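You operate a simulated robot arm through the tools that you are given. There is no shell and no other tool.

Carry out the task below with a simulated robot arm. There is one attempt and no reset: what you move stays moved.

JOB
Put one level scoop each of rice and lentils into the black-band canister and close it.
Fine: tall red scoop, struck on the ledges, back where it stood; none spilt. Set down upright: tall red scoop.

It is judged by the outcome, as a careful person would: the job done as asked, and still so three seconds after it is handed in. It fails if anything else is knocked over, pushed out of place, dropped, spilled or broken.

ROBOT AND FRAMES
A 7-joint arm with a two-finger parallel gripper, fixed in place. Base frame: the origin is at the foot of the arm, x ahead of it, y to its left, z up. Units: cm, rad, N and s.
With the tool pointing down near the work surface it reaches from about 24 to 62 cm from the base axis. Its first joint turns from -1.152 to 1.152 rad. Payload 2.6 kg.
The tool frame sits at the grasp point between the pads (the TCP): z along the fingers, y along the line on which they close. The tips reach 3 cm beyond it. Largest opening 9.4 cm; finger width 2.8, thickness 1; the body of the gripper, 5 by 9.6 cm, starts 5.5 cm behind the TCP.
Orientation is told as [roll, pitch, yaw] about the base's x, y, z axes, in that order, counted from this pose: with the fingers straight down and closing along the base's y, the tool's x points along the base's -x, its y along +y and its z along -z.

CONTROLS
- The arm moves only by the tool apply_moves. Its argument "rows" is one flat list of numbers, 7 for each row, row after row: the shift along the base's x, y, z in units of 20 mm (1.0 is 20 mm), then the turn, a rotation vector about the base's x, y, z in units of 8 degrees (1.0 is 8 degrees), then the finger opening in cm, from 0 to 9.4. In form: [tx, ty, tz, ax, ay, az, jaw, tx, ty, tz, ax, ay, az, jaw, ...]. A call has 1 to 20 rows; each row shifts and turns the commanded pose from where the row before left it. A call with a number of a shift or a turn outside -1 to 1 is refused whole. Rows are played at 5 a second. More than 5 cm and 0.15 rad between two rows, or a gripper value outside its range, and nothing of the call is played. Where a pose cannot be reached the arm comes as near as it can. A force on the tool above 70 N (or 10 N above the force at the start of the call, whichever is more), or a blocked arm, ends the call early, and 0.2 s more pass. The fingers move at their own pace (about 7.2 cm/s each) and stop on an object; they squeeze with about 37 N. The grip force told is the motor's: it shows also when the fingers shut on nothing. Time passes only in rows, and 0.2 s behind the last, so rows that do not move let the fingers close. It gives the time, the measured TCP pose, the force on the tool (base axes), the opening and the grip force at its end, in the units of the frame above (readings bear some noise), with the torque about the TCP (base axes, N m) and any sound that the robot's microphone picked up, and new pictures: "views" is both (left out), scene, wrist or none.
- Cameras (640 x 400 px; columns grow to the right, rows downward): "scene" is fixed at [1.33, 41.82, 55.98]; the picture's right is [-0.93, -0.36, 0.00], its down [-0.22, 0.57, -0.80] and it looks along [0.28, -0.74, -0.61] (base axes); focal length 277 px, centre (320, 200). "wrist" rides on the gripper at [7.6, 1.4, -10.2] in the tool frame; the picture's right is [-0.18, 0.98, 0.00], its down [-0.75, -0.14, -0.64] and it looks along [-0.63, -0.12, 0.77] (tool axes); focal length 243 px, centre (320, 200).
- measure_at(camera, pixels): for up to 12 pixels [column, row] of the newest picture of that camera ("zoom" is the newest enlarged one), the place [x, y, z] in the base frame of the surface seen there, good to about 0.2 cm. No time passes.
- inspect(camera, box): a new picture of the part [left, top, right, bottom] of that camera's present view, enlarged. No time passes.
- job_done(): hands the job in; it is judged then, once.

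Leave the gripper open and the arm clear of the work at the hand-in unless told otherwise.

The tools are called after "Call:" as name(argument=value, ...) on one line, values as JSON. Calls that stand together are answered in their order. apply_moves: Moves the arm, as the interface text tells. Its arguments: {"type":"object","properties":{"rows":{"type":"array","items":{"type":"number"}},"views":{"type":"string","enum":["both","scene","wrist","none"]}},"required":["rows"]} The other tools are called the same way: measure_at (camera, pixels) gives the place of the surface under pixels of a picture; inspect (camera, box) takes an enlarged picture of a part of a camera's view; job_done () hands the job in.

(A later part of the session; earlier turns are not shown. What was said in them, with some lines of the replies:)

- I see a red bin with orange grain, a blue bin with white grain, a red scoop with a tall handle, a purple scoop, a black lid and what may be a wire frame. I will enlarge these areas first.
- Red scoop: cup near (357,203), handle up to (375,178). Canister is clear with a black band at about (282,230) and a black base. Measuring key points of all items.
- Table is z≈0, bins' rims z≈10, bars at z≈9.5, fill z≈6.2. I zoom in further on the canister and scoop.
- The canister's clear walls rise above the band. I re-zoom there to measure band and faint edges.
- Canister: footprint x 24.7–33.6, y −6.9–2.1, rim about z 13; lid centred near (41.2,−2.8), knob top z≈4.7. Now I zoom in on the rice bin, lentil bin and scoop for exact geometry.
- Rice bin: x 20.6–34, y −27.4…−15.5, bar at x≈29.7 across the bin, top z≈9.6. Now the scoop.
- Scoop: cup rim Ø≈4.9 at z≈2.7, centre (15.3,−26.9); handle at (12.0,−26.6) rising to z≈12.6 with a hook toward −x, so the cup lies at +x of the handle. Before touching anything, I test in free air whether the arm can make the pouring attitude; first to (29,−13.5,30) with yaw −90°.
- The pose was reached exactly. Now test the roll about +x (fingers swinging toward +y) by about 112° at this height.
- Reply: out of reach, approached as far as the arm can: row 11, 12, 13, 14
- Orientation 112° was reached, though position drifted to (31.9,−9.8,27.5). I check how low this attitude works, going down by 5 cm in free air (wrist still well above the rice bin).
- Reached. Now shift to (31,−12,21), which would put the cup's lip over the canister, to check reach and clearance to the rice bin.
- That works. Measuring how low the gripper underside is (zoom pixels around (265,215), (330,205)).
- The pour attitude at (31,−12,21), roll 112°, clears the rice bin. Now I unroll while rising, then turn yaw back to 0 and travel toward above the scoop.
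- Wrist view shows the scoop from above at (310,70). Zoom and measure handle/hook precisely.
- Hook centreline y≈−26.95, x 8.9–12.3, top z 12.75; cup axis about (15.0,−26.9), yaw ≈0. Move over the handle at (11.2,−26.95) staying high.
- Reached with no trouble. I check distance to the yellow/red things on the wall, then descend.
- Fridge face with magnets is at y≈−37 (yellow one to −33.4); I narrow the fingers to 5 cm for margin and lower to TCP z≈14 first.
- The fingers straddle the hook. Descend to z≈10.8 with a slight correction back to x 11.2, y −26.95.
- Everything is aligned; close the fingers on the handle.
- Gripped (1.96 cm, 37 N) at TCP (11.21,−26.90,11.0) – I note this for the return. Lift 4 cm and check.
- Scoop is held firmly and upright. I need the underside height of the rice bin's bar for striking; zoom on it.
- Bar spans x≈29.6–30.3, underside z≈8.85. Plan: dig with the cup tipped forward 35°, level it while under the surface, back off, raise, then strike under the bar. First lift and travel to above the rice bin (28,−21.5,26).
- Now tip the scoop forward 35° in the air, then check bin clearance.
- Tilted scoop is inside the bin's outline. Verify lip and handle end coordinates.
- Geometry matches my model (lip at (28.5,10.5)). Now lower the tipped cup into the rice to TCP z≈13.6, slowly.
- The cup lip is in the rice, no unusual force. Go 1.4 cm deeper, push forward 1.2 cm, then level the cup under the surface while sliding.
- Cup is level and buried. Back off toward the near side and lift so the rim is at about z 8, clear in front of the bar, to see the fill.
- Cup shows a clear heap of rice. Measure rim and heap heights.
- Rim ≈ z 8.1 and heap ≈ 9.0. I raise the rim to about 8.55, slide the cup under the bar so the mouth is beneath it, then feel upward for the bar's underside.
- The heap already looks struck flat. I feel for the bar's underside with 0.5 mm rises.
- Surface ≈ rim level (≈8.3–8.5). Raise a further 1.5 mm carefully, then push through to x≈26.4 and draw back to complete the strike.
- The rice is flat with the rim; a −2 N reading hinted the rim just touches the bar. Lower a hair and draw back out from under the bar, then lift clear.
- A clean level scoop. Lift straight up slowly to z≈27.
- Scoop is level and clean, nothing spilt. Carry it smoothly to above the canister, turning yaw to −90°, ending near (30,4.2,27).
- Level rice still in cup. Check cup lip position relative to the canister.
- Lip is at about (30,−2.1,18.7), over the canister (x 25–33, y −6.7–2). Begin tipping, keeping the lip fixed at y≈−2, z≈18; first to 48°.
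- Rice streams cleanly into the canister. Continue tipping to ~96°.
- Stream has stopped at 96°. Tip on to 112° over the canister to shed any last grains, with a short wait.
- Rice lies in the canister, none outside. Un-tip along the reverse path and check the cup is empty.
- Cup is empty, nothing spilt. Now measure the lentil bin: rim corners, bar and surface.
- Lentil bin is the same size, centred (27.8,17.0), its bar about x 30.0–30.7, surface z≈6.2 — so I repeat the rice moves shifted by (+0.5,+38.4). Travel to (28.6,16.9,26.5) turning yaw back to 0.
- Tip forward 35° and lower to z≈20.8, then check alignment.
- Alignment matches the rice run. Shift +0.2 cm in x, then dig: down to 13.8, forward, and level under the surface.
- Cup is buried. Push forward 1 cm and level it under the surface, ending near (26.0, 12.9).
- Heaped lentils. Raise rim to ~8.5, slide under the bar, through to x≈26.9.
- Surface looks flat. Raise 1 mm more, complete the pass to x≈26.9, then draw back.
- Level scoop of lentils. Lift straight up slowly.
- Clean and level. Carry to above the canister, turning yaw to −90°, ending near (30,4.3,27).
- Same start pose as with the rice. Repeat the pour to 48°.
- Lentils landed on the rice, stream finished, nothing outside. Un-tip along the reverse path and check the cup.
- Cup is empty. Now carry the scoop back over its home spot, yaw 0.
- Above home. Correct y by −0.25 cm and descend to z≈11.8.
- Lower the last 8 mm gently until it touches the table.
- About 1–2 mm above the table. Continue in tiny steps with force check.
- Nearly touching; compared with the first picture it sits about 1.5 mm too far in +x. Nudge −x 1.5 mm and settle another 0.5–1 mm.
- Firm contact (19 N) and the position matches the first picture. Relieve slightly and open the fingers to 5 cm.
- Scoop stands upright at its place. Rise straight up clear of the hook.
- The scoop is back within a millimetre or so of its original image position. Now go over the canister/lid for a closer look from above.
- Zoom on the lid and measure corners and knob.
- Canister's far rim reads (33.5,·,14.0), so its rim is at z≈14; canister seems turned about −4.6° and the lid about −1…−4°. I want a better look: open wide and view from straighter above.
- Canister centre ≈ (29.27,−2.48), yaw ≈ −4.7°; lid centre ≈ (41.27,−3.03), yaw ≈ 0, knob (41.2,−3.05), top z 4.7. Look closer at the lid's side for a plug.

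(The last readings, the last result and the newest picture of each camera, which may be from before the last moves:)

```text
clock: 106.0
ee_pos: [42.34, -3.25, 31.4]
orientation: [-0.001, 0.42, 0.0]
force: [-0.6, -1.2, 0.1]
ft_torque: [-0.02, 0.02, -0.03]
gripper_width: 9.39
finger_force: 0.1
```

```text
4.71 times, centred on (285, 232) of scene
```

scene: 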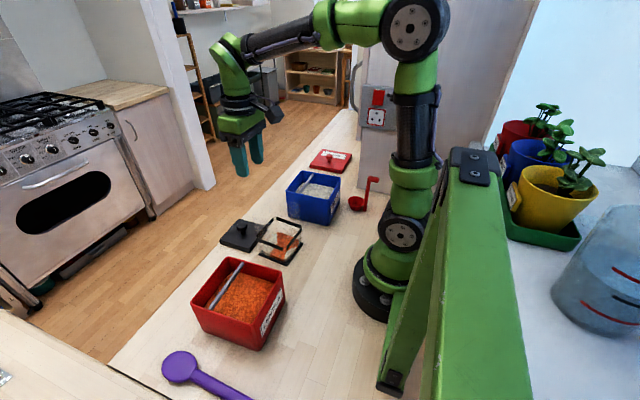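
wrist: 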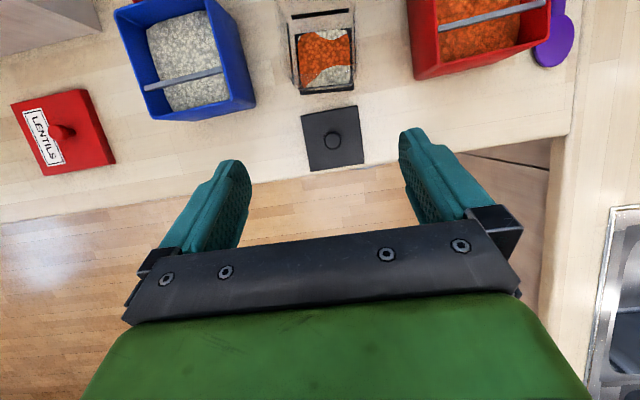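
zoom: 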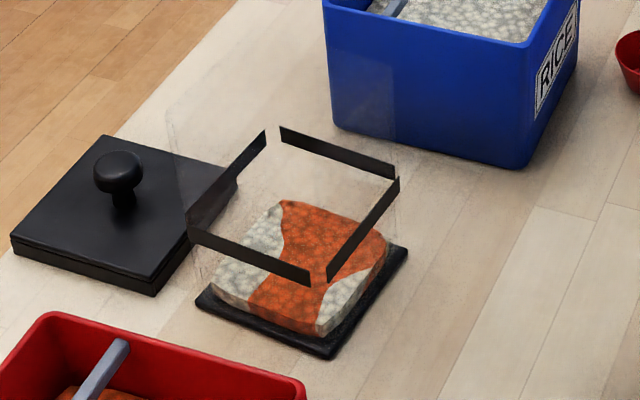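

Lid looks like a plate plus a skirt of nearly the same width. Un-pitch and come down over the knob to TCP z≈12, opening 5 cm.

Call:
apply_moves(rows=[-0.11, 0.02, -0.3, 0, -0.6, 0, 5, -0.11, 0.02, -0.3, 0, -0.6, 0, 5, -0.11, 0.02, -0.3, 0, -0.6, 0, 5, -0.11, 0.02, -0.3, 0, -0.6, 0, 5, -0.13, 0.02, -0.3, 0, -0.6, 0, 5, 0, 0, -0.9, 0, 0, 0, 5, 0, 0, -0.9, 0, 0, 0, 5, 0, 0, -0.9, 0, 0, 0, 5, 0, 0, -0.9, 0, 0, 0, 5, 0, 0, -0.9, 0, 0, 0, 5, 0, 0, -0.9, 0, 0, 0, 5, 0, 0, -0.9, 0, 0, 0, 5, 0, 0, -0.9, 0, 0, 0, 5, 0, 0, -0.5, 0, 0, 0, 5])

Call:
inspect(camera="scene", box=[200, 170, 300, 270])

Call:
inspect(camera="wrist", box=[200, 60, 440, 230])

```text
clock: 109.0
ee_pos: [41.27, -2.78, 12.99]
orientation: [0.0, 0.0, -0.002]
force: [0.1, -0.2, -0.4]
ft_torque: [0.01, 0.01, -0.01]
gripper_width: 5.01
finger_force: 0.0
```

scene: 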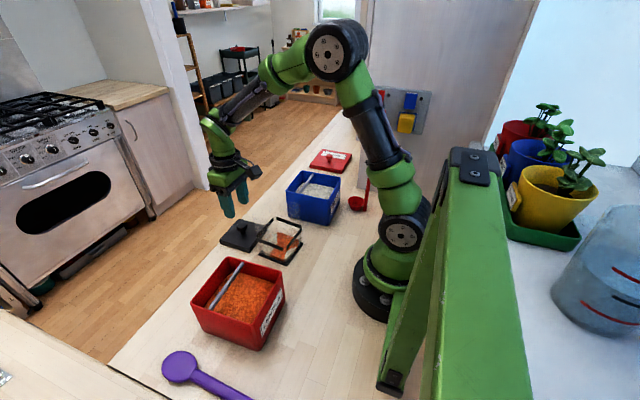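
wrist: 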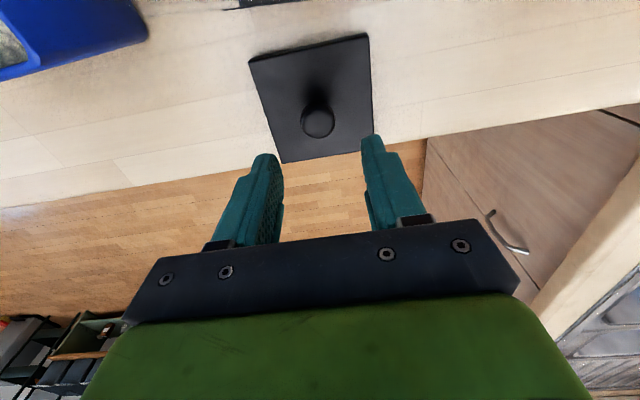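

```text
4.00 times, centred on (250, 220) of scene
```

zoom: 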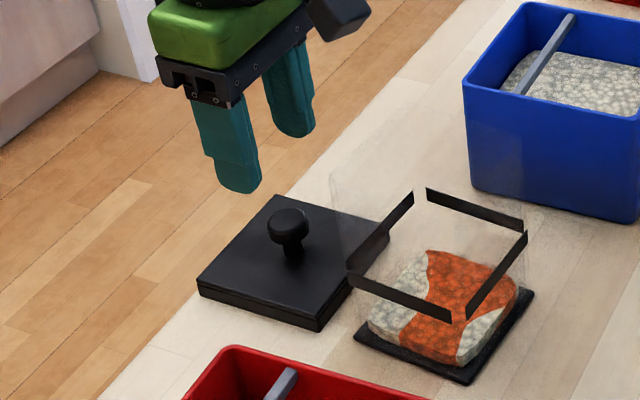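

```text
2.35 times, centred on (320, 145) of wrist
```

zoom: 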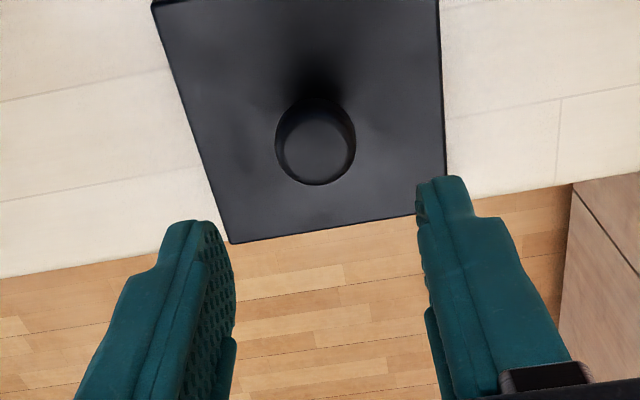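

The wrist camera would come close to the canister rim at this yaw, so I turn to yaw −90° (camera toward +y, free space) before descending.

Call:
apply_moves(rows=[0, -0.135, 0, 0, 0, -0.9375, 5, 0, 0, 0, 0, 0, -0.9375, 5, 0, 0, 0, 0, 0, -0.9375, 5, 0, 0, 0, 0, 0, -0.9375, 5, 0, 0, 0, 0, 0, -0.9375, 5, 0, 0, 0, 0, 0, -0.9375, 5, 0, 0, 0, 0, 0, -0.9375, 5, 0, 0, 0, 0, 0, -0.9375, 5, 0, 0, 0, 0, 0, -0.9375, 5, 0, 0, 0, 0, 0, -0.9375, 5, 0, 0, 0, 0, 0, -0.9375, 5, 0, 0, 0, 0, 0, -0.9375, 5, 0, 0, -0.5, 0, 0, 0, 5, 0, 0, -0.5, 0, 0, 0, 5, 0, 0, 0, 0, 0, 0, 5])

Call:
inspect(camera="scene", box=[200, 170, 300, 270])

Call:
inspect(camera="wrist", box=[200, 60, 440, 230])

```text
clock: 112.2
ee_pos: [41.19, -3.05, 11.11]
orientation: [0.002, 0.0, -1.574]
force: [0.4, 0.6, -0.4]
ft_torque: [-0.01, 0.02, 0.0]
gripper_width: 4.99
finger_force: 0.1
```

scene: 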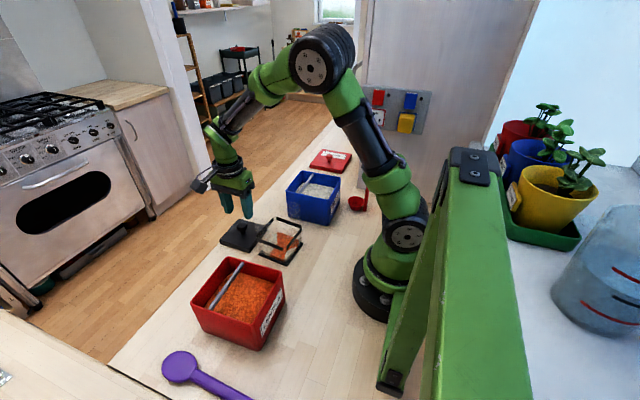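
wrist: 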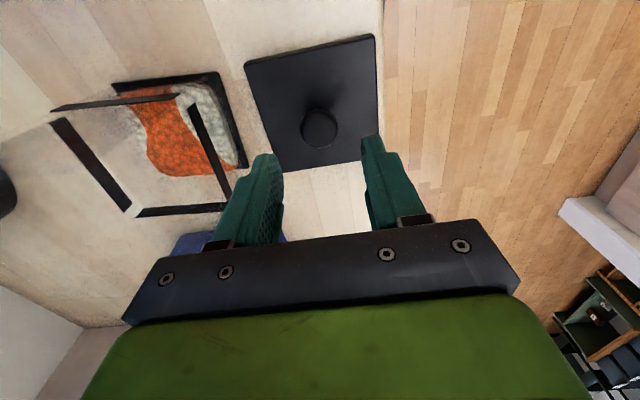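

```text
4.00 times, centred on (250, 220) of scene
```

zoom: 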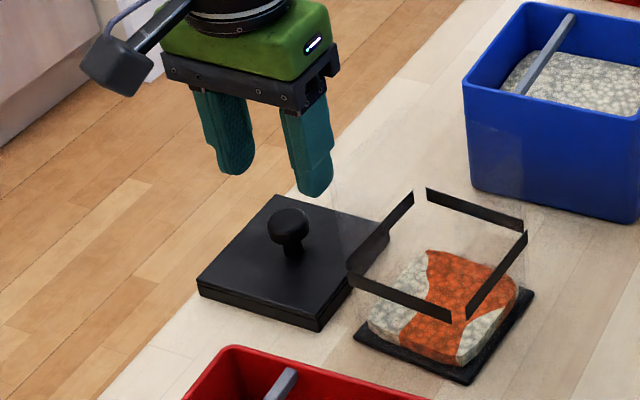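

```text
2.35 times, centred on (320, 145) of wrist
```

zoom: 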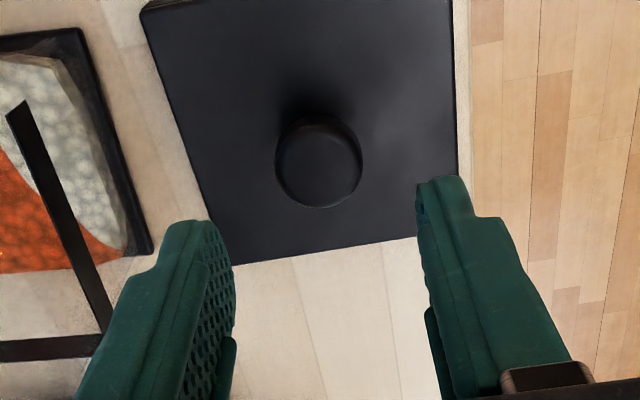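

Clear. Descend to TCP z≈5.05 (tips just above the lid plate) around the knob.

Call:
apply_moves(rows=[0, 0, -0.6, 0, 0, 0, 5, 0, 0, -0.6, 0, 0, 0, 5, 0, 0, -0.6, 0, 0, 0, 5, 0, 0, -0.5, 0, 0, 0, 5, 0, 0, -0.4, 0, 0, 0, 5, 0, 0, -0.3, 0, 0, 0, 5, 0, 0, 0, 0, 0, 0, 5])

Call:
inspect(camera="scene", box=[200, 170, 300, 270])

Call:
inspect(camera="wrist", box=[200, 60, 440, 230])

```text
clock: 113.8
ee_pos: [41.23, -3.12, 5.11]
orientation: [0.0, 0.0, -1.573]
force: [0.4, 0.0, -0.2]
ft_torque: [-0.02, 0.01, 0.01]
gripper_width: 5.01
finger_force: 0.0
```

scene: 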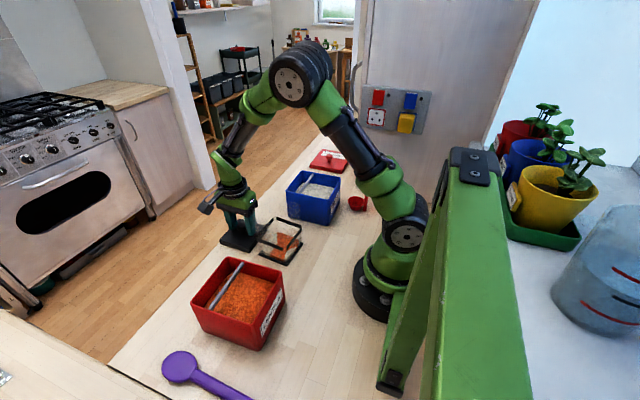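
wrist: 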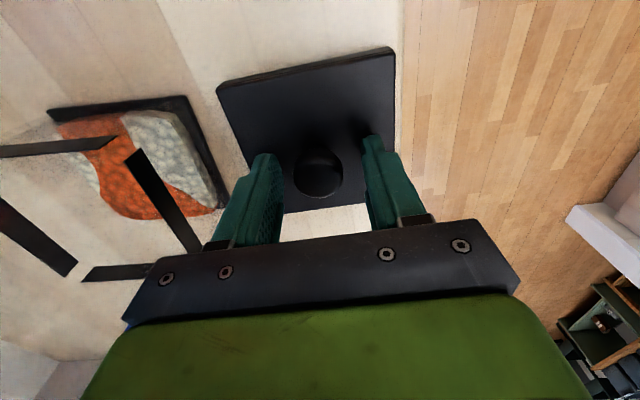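

```text
4.00 times, centred on (250, 220) of scene
```

zoom: 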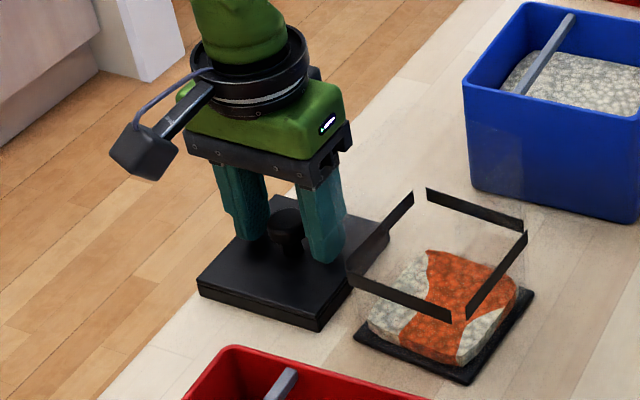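

```text
2.35 times, centred on (320, 145) of wrist
```

zoom: 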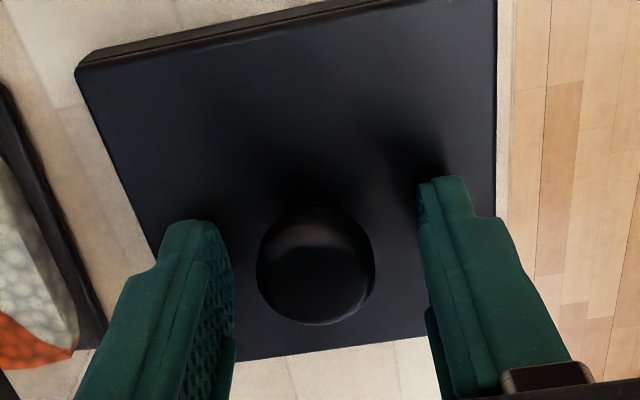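

Knob is between the pads. Close.

Call:
apply_moves(rows=[0, 0, 0, 0, 0, 0, 3.2, 0, 0, 0, 0, 0, 0, 2, 0, 0, 0, 0, 0, 0, 0, 0, 0, 0, 0, 0, 0, 0, 0, 0, 0, 0, 0, 0, 0], views="wrist")

Call:
apply_moves(rows=[0, 0, 0.1, 0, 0, 0, 0, 0, 0, 0.2, 0, 0, 0, 0, 0, 0, 0.4, 0, 0, 0, 0, 0, 0, 0.6, 0, 0, 0, 0])

Call:
inspect(camera="scene", box=[200, 170, 300, 270])

```text
clock: 115.0
ee_pos: [41.26, -3.1, 5.08]
orientation: [-0.001, -0.001, -1.572]
force: [-0.4, -0.5, 0.9]
ft_torque: [-0.02, -0.04, -0.02]
gripper_width: 2.57
finger_force: 36.8
```

wrist: 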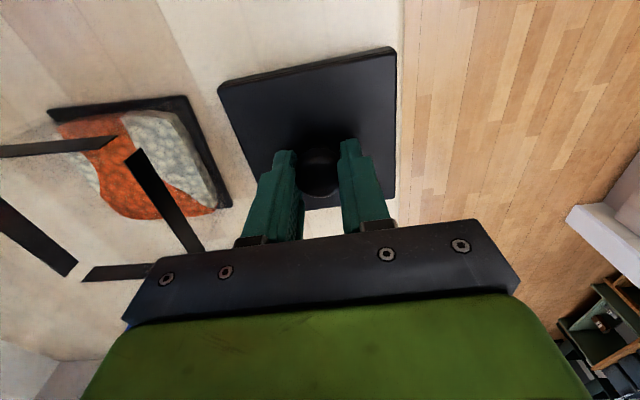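

```text
clock: 116.0
ee_pos: [41.22, -3.15, 7.76]
orientation: [-0.002, 0.0, -1.573]
force: [0.5, 0.6, 0.2]
ft_torque: [-0.02, -0.01, -0.05]
gripper_width: 2.54
finger_force: 37.0
```

scene: 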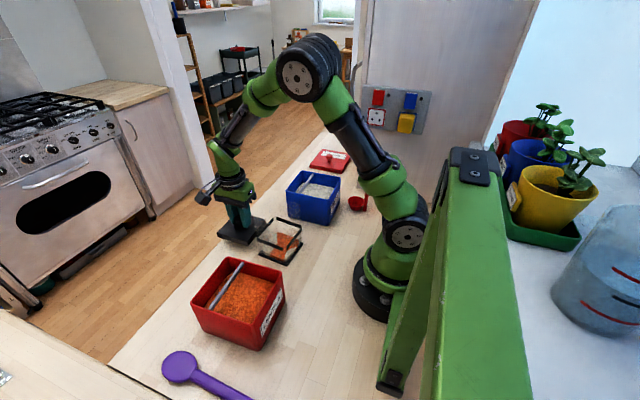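
wrist: 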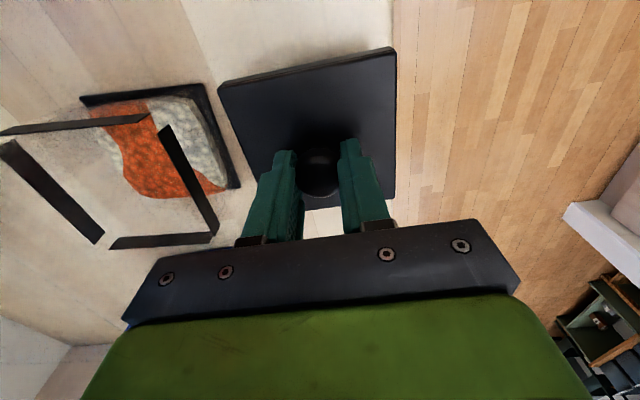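

```text
4.00 times, centred on (250, 220) of scene
```

zoom: 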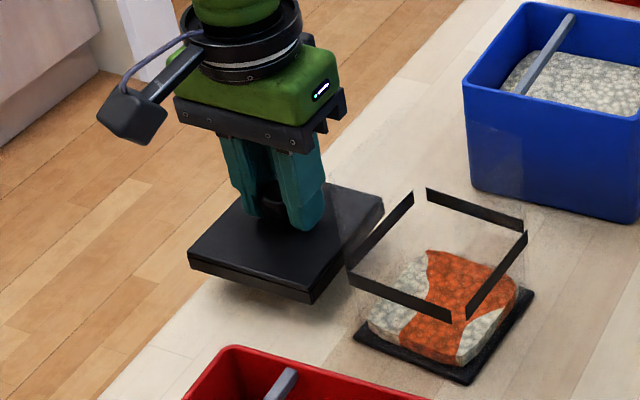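

Lid lifted level. Rise to lid-bottom z≈18.5, then shift over the canister, turning −4.7°.

Call:
apply_moves(rows=[0, 0, 0.8, 0, 0, 0, 0, 0, 0, 0.9, 0, 0, 0, 0, 0, 0, 0.9, 0, 0, 0, 0, 0, 0, 0.9, 0, 0, 0, 0, 0, 0, 0.9, 0, 0, 0, 0, 0, 0, 0.9, 0, 0, 0, 0, 0, 0, 0.9, 0, 0, 0, 0, 0, 0, 0.9, 0, 0, 0, 0, 0, 0, 0.7, 0, 0, 0, 0], views="none")

Call:
apply_moves(rows=[-0.598, 0.032, 0, 0, 0, -0.059, 0, -0.598, 0.032, 0, 0, 0, -0.059, 0, -0.598, 0.032, 0, 0, 0, -0.059, 0, -0.598, 0.032, 0, 0, 0, -0.059, 0, -0.598, 0.032, 0, 0, 0, -0.059, 0, -0.598, 0.032, 0, 0, 0, -0.059, 0, -0.598, 0.032, 0, 0, 0, -0.059, 0, -0.598, 0.032, 0, 0, 0, -0.059, 0, -0.598, 0.032, 0, 0, 0, -0.059, 0, -0.598, 0.032, 0, 0, 0, -0.059, 0, 0, 0, 0, 0, 0, 0, 0])

Call:
inspect(camera="scene", box=[230, 150, 330, 280])

Call:
inspect(camera="wrist", box=[160, 20, 480, 230])

```text
clock: 118.0
ee_pos: [41.18, -3.14, 23.29]
orientation: [0.0, 0.0, -1.572]
force: [0.0, -0.4, 0.1]
ft_torque: [-0.02, -0.01, 0.01]
gripper_width: 2.56
finger_force: 36.9
```

```text
clock: 120.4
ee_pos: [29.13, -2.47, 23.27]
orientation: [0.0, 0.001, -1.655]
force: [0.6, 0.6, 0.3]
ft_torque: [-0.01, 0.01, 0.02]
gripper_width: 2.58
finger_force: 37.1
```

scene: 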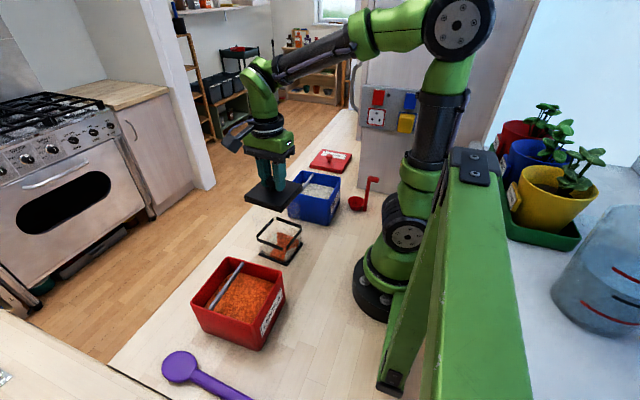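
wrist: 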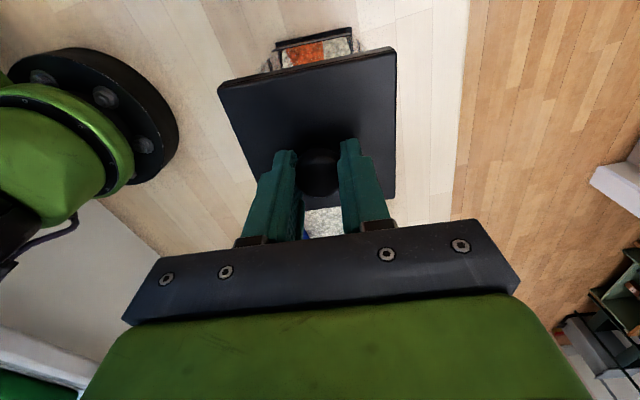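

```text
3.08 times, centred on (280, 215) of scene
```

zoom: 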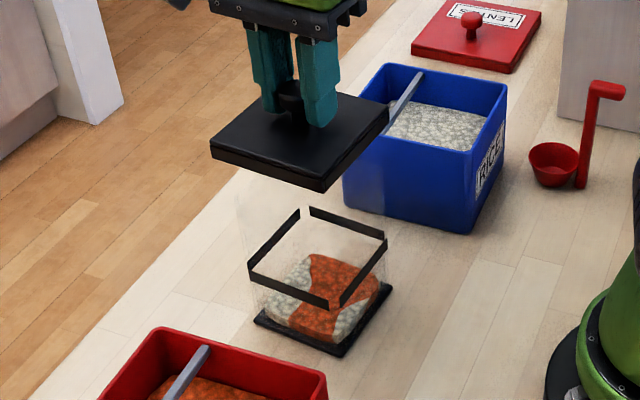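

```text
1.90 times, centred on (320, 125) of wrist
```

zoom: 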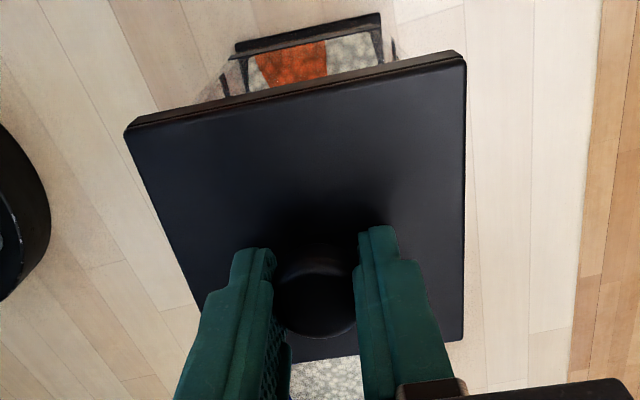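

Measure the held lid's edges from the scene and wrist views to check alignment.

Call:
measure_at(camera="zoom", pixels=[[140, 130], [455, 62], [300, 96], [170, 215], [195, 290], [460, 150], [460, 250], [458, 330], [380, 350], [320, 358]])

Call:
inspect(camera="scene", box=[240, 170, 300, 230])

```text
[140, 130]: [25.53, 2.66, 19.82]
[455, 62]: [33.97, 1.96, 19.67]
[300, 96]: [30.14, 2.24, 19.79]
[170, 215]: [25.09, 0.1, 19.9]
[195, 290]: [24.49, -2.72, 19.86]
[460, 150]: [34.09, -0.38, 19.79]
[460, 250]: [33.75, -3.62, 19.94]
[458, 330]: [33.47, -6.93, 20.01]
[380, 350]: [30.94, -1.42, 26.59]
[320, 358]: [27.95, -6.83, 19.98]
```

```text
6.67 times, centred on (270, 200) of scene
```

zoom: 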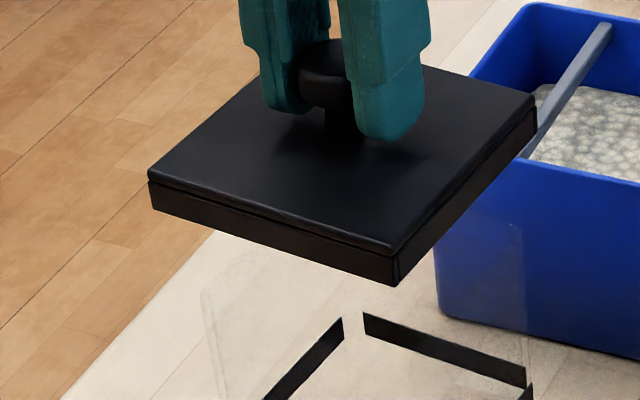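

Lid centre ≈ (29.17,−2.35), yaw −4.7°, bottom z≈18.2. Shift (+0.1,−0.18) and lower 3 cm, then look again.

Call:
apply_moves(rows=[0.05, -0.09, -0.5, 0, 0, 0, 0, 0, 0, -0.5, 0, 0, 0, 0, 0, 0, -0.5, 0, 0, 0, 0, 0, 0, 0, 0, 0, 0, 0])

Call:
inspect(camera="scene", box=[245, 180, 315, 265])

Call:
inspect(camera="wrist", box=[200, 0, 440, 160])

```text
clock: 121.4
ee_pos: [29.33, -2.62, 20.33]
orientation: [0.001, -0.001, -1.656]
force: [1.3, -0.3, -0.1]
ft_torque: [0.03, -0.01, 0.03]
gripper_width: 2.59
finger_force: 37.0
```

scene: 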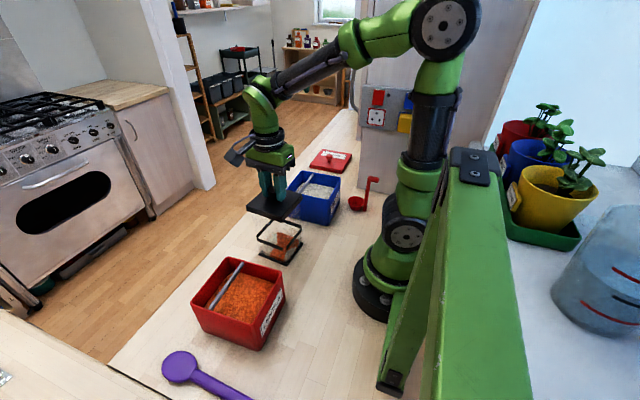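
wrist: 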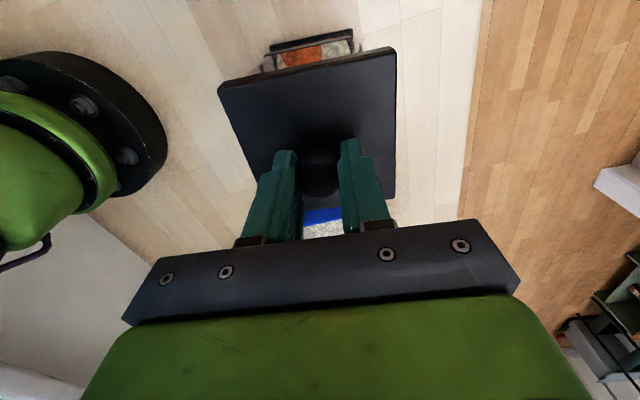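

```text
4.71 times, centred on (280, 222) of scene
```

zoom: 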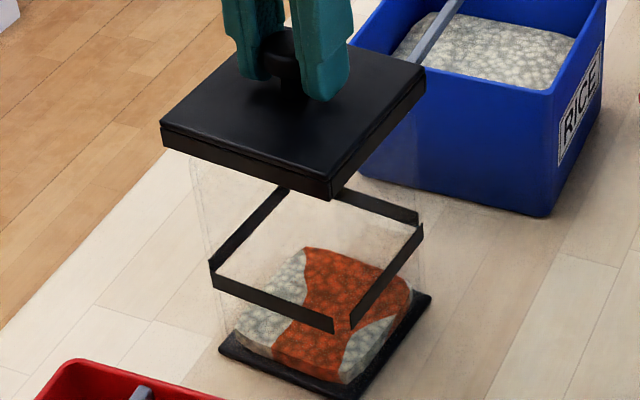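

```text
2.50 times, centred on (320, 80) of wrist
```

zoom: 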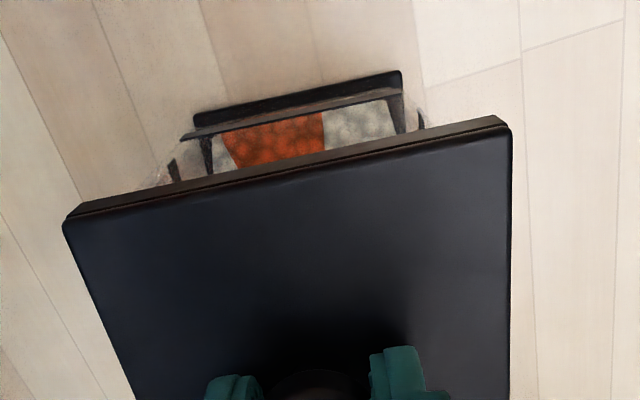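

Yaw is parallel with the band. Measure once more lid versus canister edges.

Call:
measure_at(camera="zoom", pixels=[[75, 228], [500, 138], [290, 180], [185, 137], [403, 92], [290, 113], [172, 180], [420, 122], [506, 250], [100, 300]])

Call:
measure_at(camera="scene", pixels=[[247.5, 206], [282.5, 217.5], [302.5, 195], [283, 219], [300, 200], [247.5, 208]])

Call:
inspect(camera="scene", box=[240, 185, 310, 235])

```text
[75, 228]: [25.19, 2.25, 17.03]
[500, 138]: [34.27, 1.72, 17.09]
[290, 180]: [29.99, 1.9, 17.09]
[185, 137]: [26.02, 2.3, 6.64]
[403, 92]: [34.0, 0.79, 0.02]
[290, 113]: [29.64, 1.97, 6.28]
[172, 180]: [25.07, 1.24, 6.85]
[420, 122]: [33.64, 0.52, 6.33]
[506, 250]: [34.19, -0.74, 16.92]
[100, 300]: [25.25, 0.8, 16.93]
```

```text
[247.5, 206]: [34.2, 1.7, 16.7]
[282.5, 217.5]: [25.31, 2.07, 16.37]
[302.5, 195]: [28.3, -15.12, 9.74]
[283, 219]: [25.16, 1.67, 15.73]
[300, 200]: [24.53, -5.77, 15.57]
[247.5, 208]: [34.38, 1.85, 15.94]
```

```text
8.00 times, centred on (275, 210) of scene
```

zoom: 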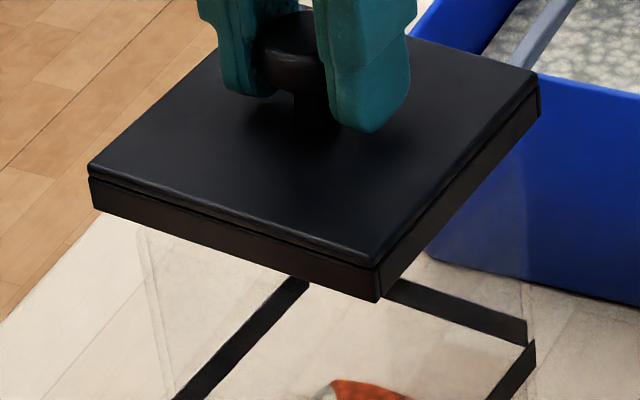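

Lid is ≈1 mm too far in +x; shift −1 mm and lower carefully until contact.

Call:
apply_moves(rows=[-0.05, 0, -0.2, 0, 0, 0, 0, 0, 0, -0.2, 0, 0, 0, 0, 0, 0, -0.1, 0, 0, 0, 0, 0, 0, 0, 0, 0, 0, 0], views="none")

Call:
apply_moves(rows=[0, 0, -0.05, 0, 0, 0, 0, 0, 0, -0.05, 0, 0, 0, 0, 0, 0, -0.05, 0, 0, 0, 0, 0, 0, 0, 0, 0, 0, 0], views="none")

Call:
inspect(camera="scene", box=[245, 180, 315, 265])

```text
clock: 122.4
ee_pos: [29.12, -2.72, 19.22]
orientation: [0.0, 0.002, -1.655]
force: [0.0, 0.1, 0.4]
ft_torque: [0.01, 0.0, -0.03]
gripper_width: 2.57
finger_force: 36.9
```

```text
clock: 123.4
ee_pos: [29.32, -2.67, 19.08]
orientation: [0.004, -0.001, -1.655]
force: [-1.1, -2.6, 21.1]
ft_torque: [0.28, 0.13, 0.01]
gripper_width: 2.54
finger_force: 37.5
```

```text
4.71 times, centred on (280, 222) of scene
```

zoom: 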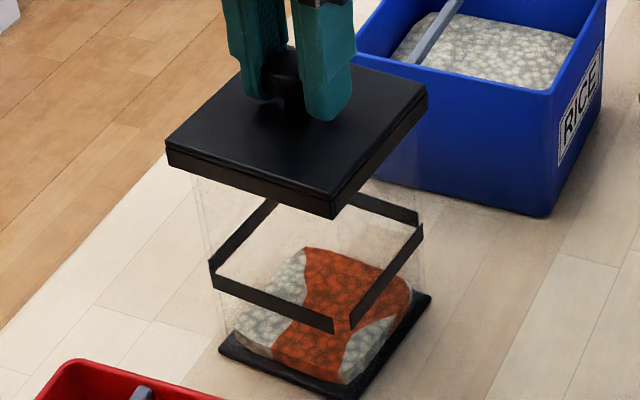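

Contact at lid-bottom z≈14.0 (rim height), 21 N, with torque suggesting the +y/−x edge rests on the rim — the skirt should go over the canister. Back up, shift (−1 mm, +1.5 mm) and try again.

Call:
apply_moves(rows=[0, 0, 0.1, 0, 0, 0, 0, -0.05, 0.075, 0, 0, 0, 0, 0, 0, 0, 0, 0, 0, 0, 0], views="none")

Call:
apply_moves(rows=[0, 0, -0.05, 0, 0, 0, 0, 0, 0, -0.04, 0, 0, 0, 0, 0, 0, -0.02, 0, 0, 0, 0, 0, 0, 0, 0, 0, 0, 0], views="none")

```text
clock: 124.2
ee_pos: [29.03, -2.63, 19.29]
orientation: [-0.002, 0.001, -1.654]
force: [-0.2, 0.0, -1.0]
ft_torque: [-0.01, 0.03, -0.01]
gripper_width: 2.56
finger_force: 37.0
```

```text
clock: 125.2
ee_pos: [29.18, -2.58, 18.95]
orientation: [0.0, 0.002, -1.655]
force: [1.0, 0.1, 0.3]
ft_torque: [-0.01, -0.03, -0.03]
gripper_width: 2.59
finger_force: 37.1
```

No contact now at the same height. Continue lowering in small steps.

Call:
apply_moves(rows=[0, 0, -0.05, 0, 0, 0, 0, 0, 0, -0.05, 0, 0, 0, 0, 0, 0, 0, 0, 0, 0, 0], views="none")

Call:
inspect(camera="scene", box=[245, 180, 315, 265])

```text
clock: 126.0
ee_pos: [29.06, -2.52, 18.71]
orientation: [0.001, 0.0, -1.655]
force: [-0.6, 0.7, -0.5]
ft_torque: [-0.03, -0.02, 0.02]
gripper_width: 2.58
finger_force: 37.2
```

```text
4.71 times, centred on (280, 222) of scene
```

zoom: 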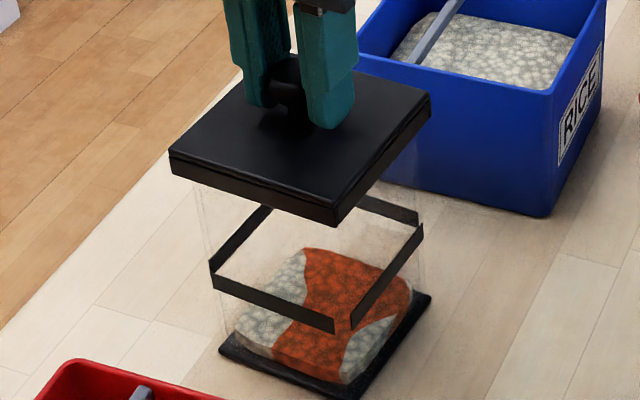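

It is sliding over the rim (bottom now z≈13.7, no force). Keep lowering in steps of 1 mm.

Call:
apply_moves(rows=[0, 0, -0.05, 0, 0, 0, 0, 0, 0, -0.05, 0, 0, 0, 0, 0, 0, -0.05, 0, 0, 0, 0, 0, 0, 0, 0, 0, 0, 0], views="none")

Call:
apply_moves(rows=[0, 0, -0.05, 0, 0, 0, 0, 0, 0, -0.05, 0, 0, 0, 0, 0, 0, -0.05, 0, 0, 0, 0, 0, 0, 0, 0, 0, 0, 0], views="none")

Call:
inspect(camera="scene", box=[245, 180, 315, 265])

```text
clock: 127.0
ee_pos: [29.11, -2.64, 18.48]
orientation: [-0.001, 0.0, -1.654]
force: [-0.6, -0.2, -0.9]
ft_torque: [0.04, 0.0, 0.02]
gripper_width: 2.6
finger_force: 36.6
```

```text
clock: 128.0
ee_pos: [29.31, -2.74, 18.19]
orientation: [-0.001, -0.001, -1.655]
force: [-0.6, 0.6, 0.0]
ft_torque: [0.0, -0.02, 0.0]
gripper_width: 2.57
finger_force: 37.1
```

```text
4.71 times, centred on (280, 222) of scene
```

zoom: 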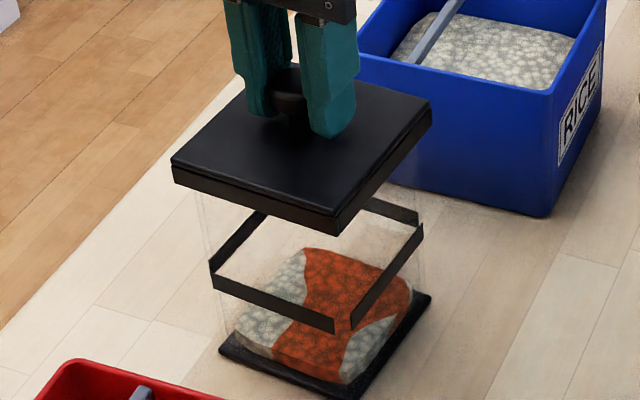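

Skirt is about 9 mm down. Continue until it seats.

Call:
apply_moves(rows=[0, 0, -0.05, 0, 0, 0, 0, 0, 0, -0.05, 0, 0, 0, 0, 0, 0, 0, 0, 0, 0, 0], views="none")

Call:
apply_moves(rows=[0, 0, -0.05, 0, 0, 0, 0, 0, 0, -0.04, 0, 0, 0, 0, 0, 0, 0, 0, 0, 0, 0], views="none")

```text
clock: 128.8
ee_pos: [29.24, -2.61, 18.04]
orientation: [0.002, 0.0, -1.653]
force: [-0.4, -0.4, 3.7]
ft_torque: [-0.16, -0.11, 0.02]
gripper_width: 2.55
finger_force: 36.9
heard: snap
```

```text
clock: 129.6
ee_pos: [29.23, -2.58, 17.9]
orientation: [0.002, 0.001, -1.657]
force: [-9.1, -0.2, 35.3]
ft_torque: [0.06, 0.16, 0.03]
gripper_width: 2.58
finger_force: 36.6
```

Heard a "snap" – the lid closed and is seated. Relieve the push slightly and release.

Call:
apply_moves(rows=[0, 0, 0.02, 0, 0, 0, 0, 0, 0, 0.01, 0, 0, 0, 0, 0, 0, 0, 0, 0, 0, 0], views="none")

Call:
apply_moves(rows=[0, 0, 0, 0, 0, 0, 3.2, 0, 0, 0, 0, 0, 0, 4, 0, 0, 0, 0, 0, 0, 5, 0, 0, 0, 0, 0, 0, 5])

Call:
inspect(camera="scene", box=[245, 180, 315, 265])

```text
clock: 130.4
ee_pos: [29.17, -2.5, 17.75]
orientation: [-0.001, -0.001, -1.654]
force: [-7.2, 1.4, 30.5]
ft_torque: [0.15, 0.06, 0.01]
gripper_width: 2.56
finger_force: 37.2
```

```text
clock: 131.4
ee_pos: [29.18, -2.65, 17.68]
orientation: [0.002, -0.001, -1.656]
force: [-0.5, 0.2, 0.3]
ft_torque: [0.01, 0.05, -0.03]
gripper_width: 4.99
finger_force: 0.0
```

scene: 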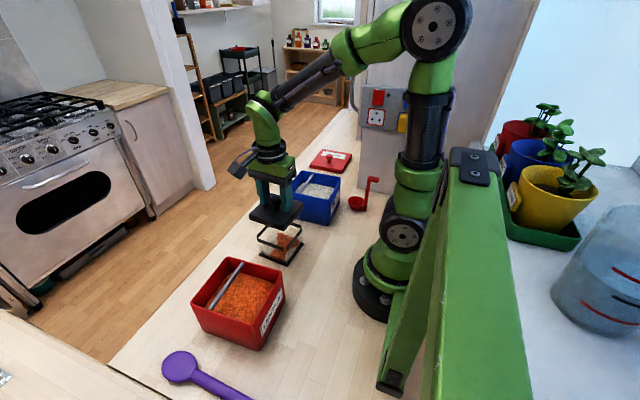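
wrist: 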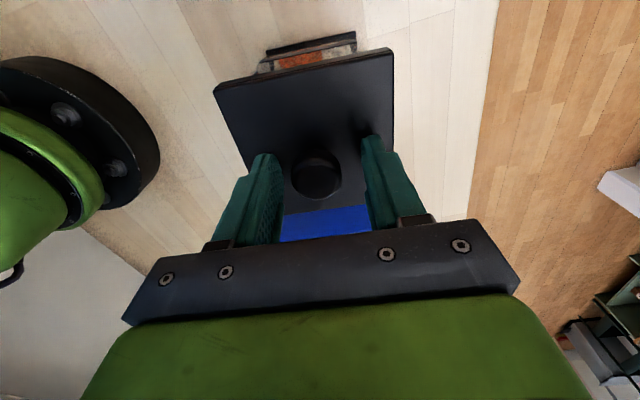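

```text
4.71 times, centred on (280, 222) of scene
```

zoom: 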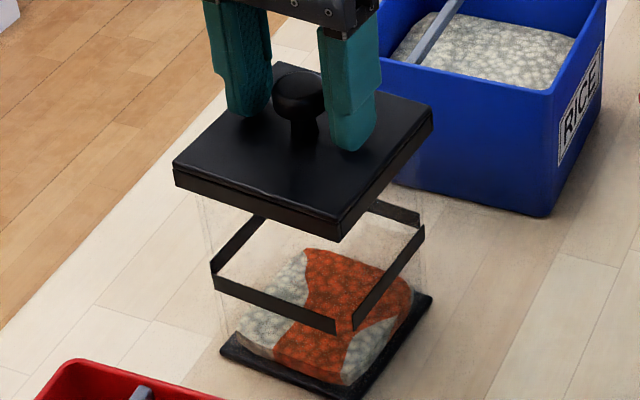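

Lid is on level. Withdraw straight up, then clear toward the start pose.

Call:
apply_moves(rows=[0, 0, 0.3, 0, 0, 0, 5, 0, 0, 0.7, 0, 0, 0, 5, 0, 0, 0.9, 0, 0, 0, 5, 0, 0, 0.9, 0, 0, 0, 5, 0, 0, 0.9, 0, 0, 0, 5, 0, 0, 0.9, 0, 0, 0, 5, 0, 0, 0.9, 0, 0, 0, 5, 0, 0, 0.9, 0, 0, 0, 5, 0, 0, 0.9, 0, 0, 0, 5, 0.7, 0.2, 0.5, 0, 0, 0, 9.4, 0.7, 0.2, 0.5, 0, 0, 0, 9.4, 0.7, 0.2, 0.5, 0, 0, 0, 9.4, 0.7, 0.2, 0, 0, 0, 0, 9.4, 0.7, 0.2, 0, 0, 0, 0, 9.4, 0.7, 0.2, 0, 0, 0, 0, 9.4, 0.7, 0.2, 0, 0, 0, 0, 9.4, 0, 0, 0, 0, 0, 0, 9.4])

Call:
inspect(camera="scene", box=[235, 170, 335, 280])

Call:
inspect(camera="scene", box=[340, 170, 390, 220])

Call:
inspect(camera="scene", box=[140, 210, 340, 400])

```text
clock: 135.0
ee_pos: [39.07, 0.34, 35.53]
orientation: [0.0, 0.0, -1.656]
force: [-0.5, -0.4, 0.4]
ft_torque: [-0.03, -0.01, 0.01]
gripper_width: 9.39
finger_force: 0.1
```

scene: 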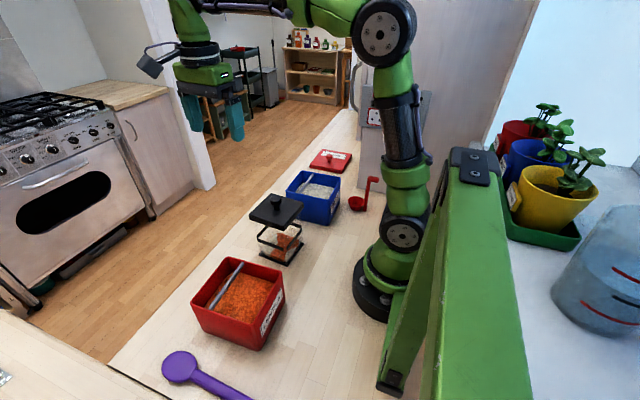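
wrist: 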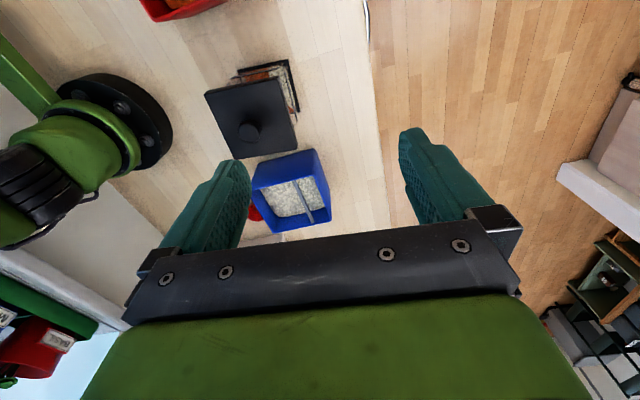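

```text
3.64 times, centred on (285, 225) of scene
```

zoom: 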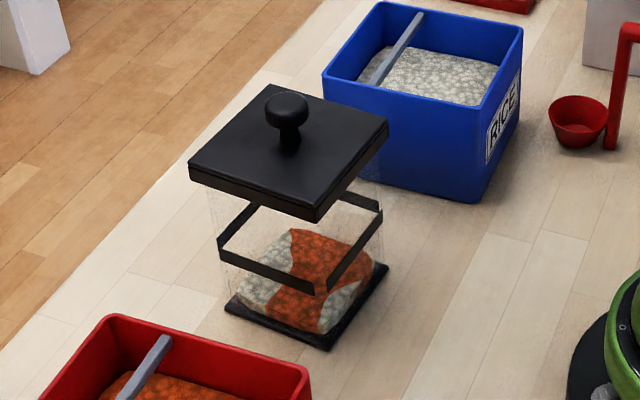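

```text
8.00 times, centred on (365, 195) of scene
```

zoom: 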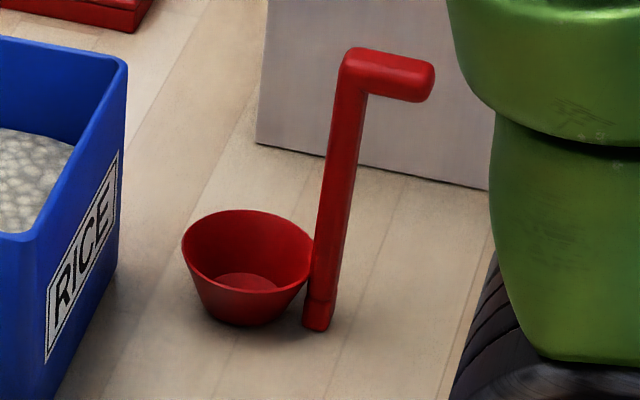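

```text
2.11 times, centred on (240, 305) of scene
```

zoom: 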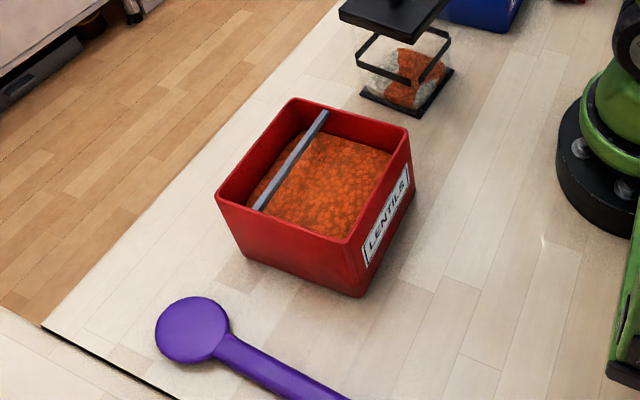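

The canister holds rice and lentils and its lid is snapped on level. The red scoop stands upright where it was, the bins have not moved, and I see no spilt grain. The gripper is open and clear, so I hand in.

Call:
job_done()

```text
The job is handed in.
```

The job is handed in: the black-band canister holds one level scoop of rice and one of lentils. Its lid is on, and I heard it snap shut.

- **Scoops:** I struck each scoop flat on its bin's ledge before carrying it, and poured both into the canister. I saw no spilt grain anywhere in the last pictures.
- **Red scoop:** It is empty and standing upright, within a millimetre or so of where it started.
- **Lid:** My first try at seating the lid caught the canister's rim. I lifted it, shifted it a couple of millimetres, and it then slid on and seated level. The canister did not visibly move.
- **Everything else:** The bins and the purple scoop look undisturbed in the last pictures. The gripper is open and the arm is clear.
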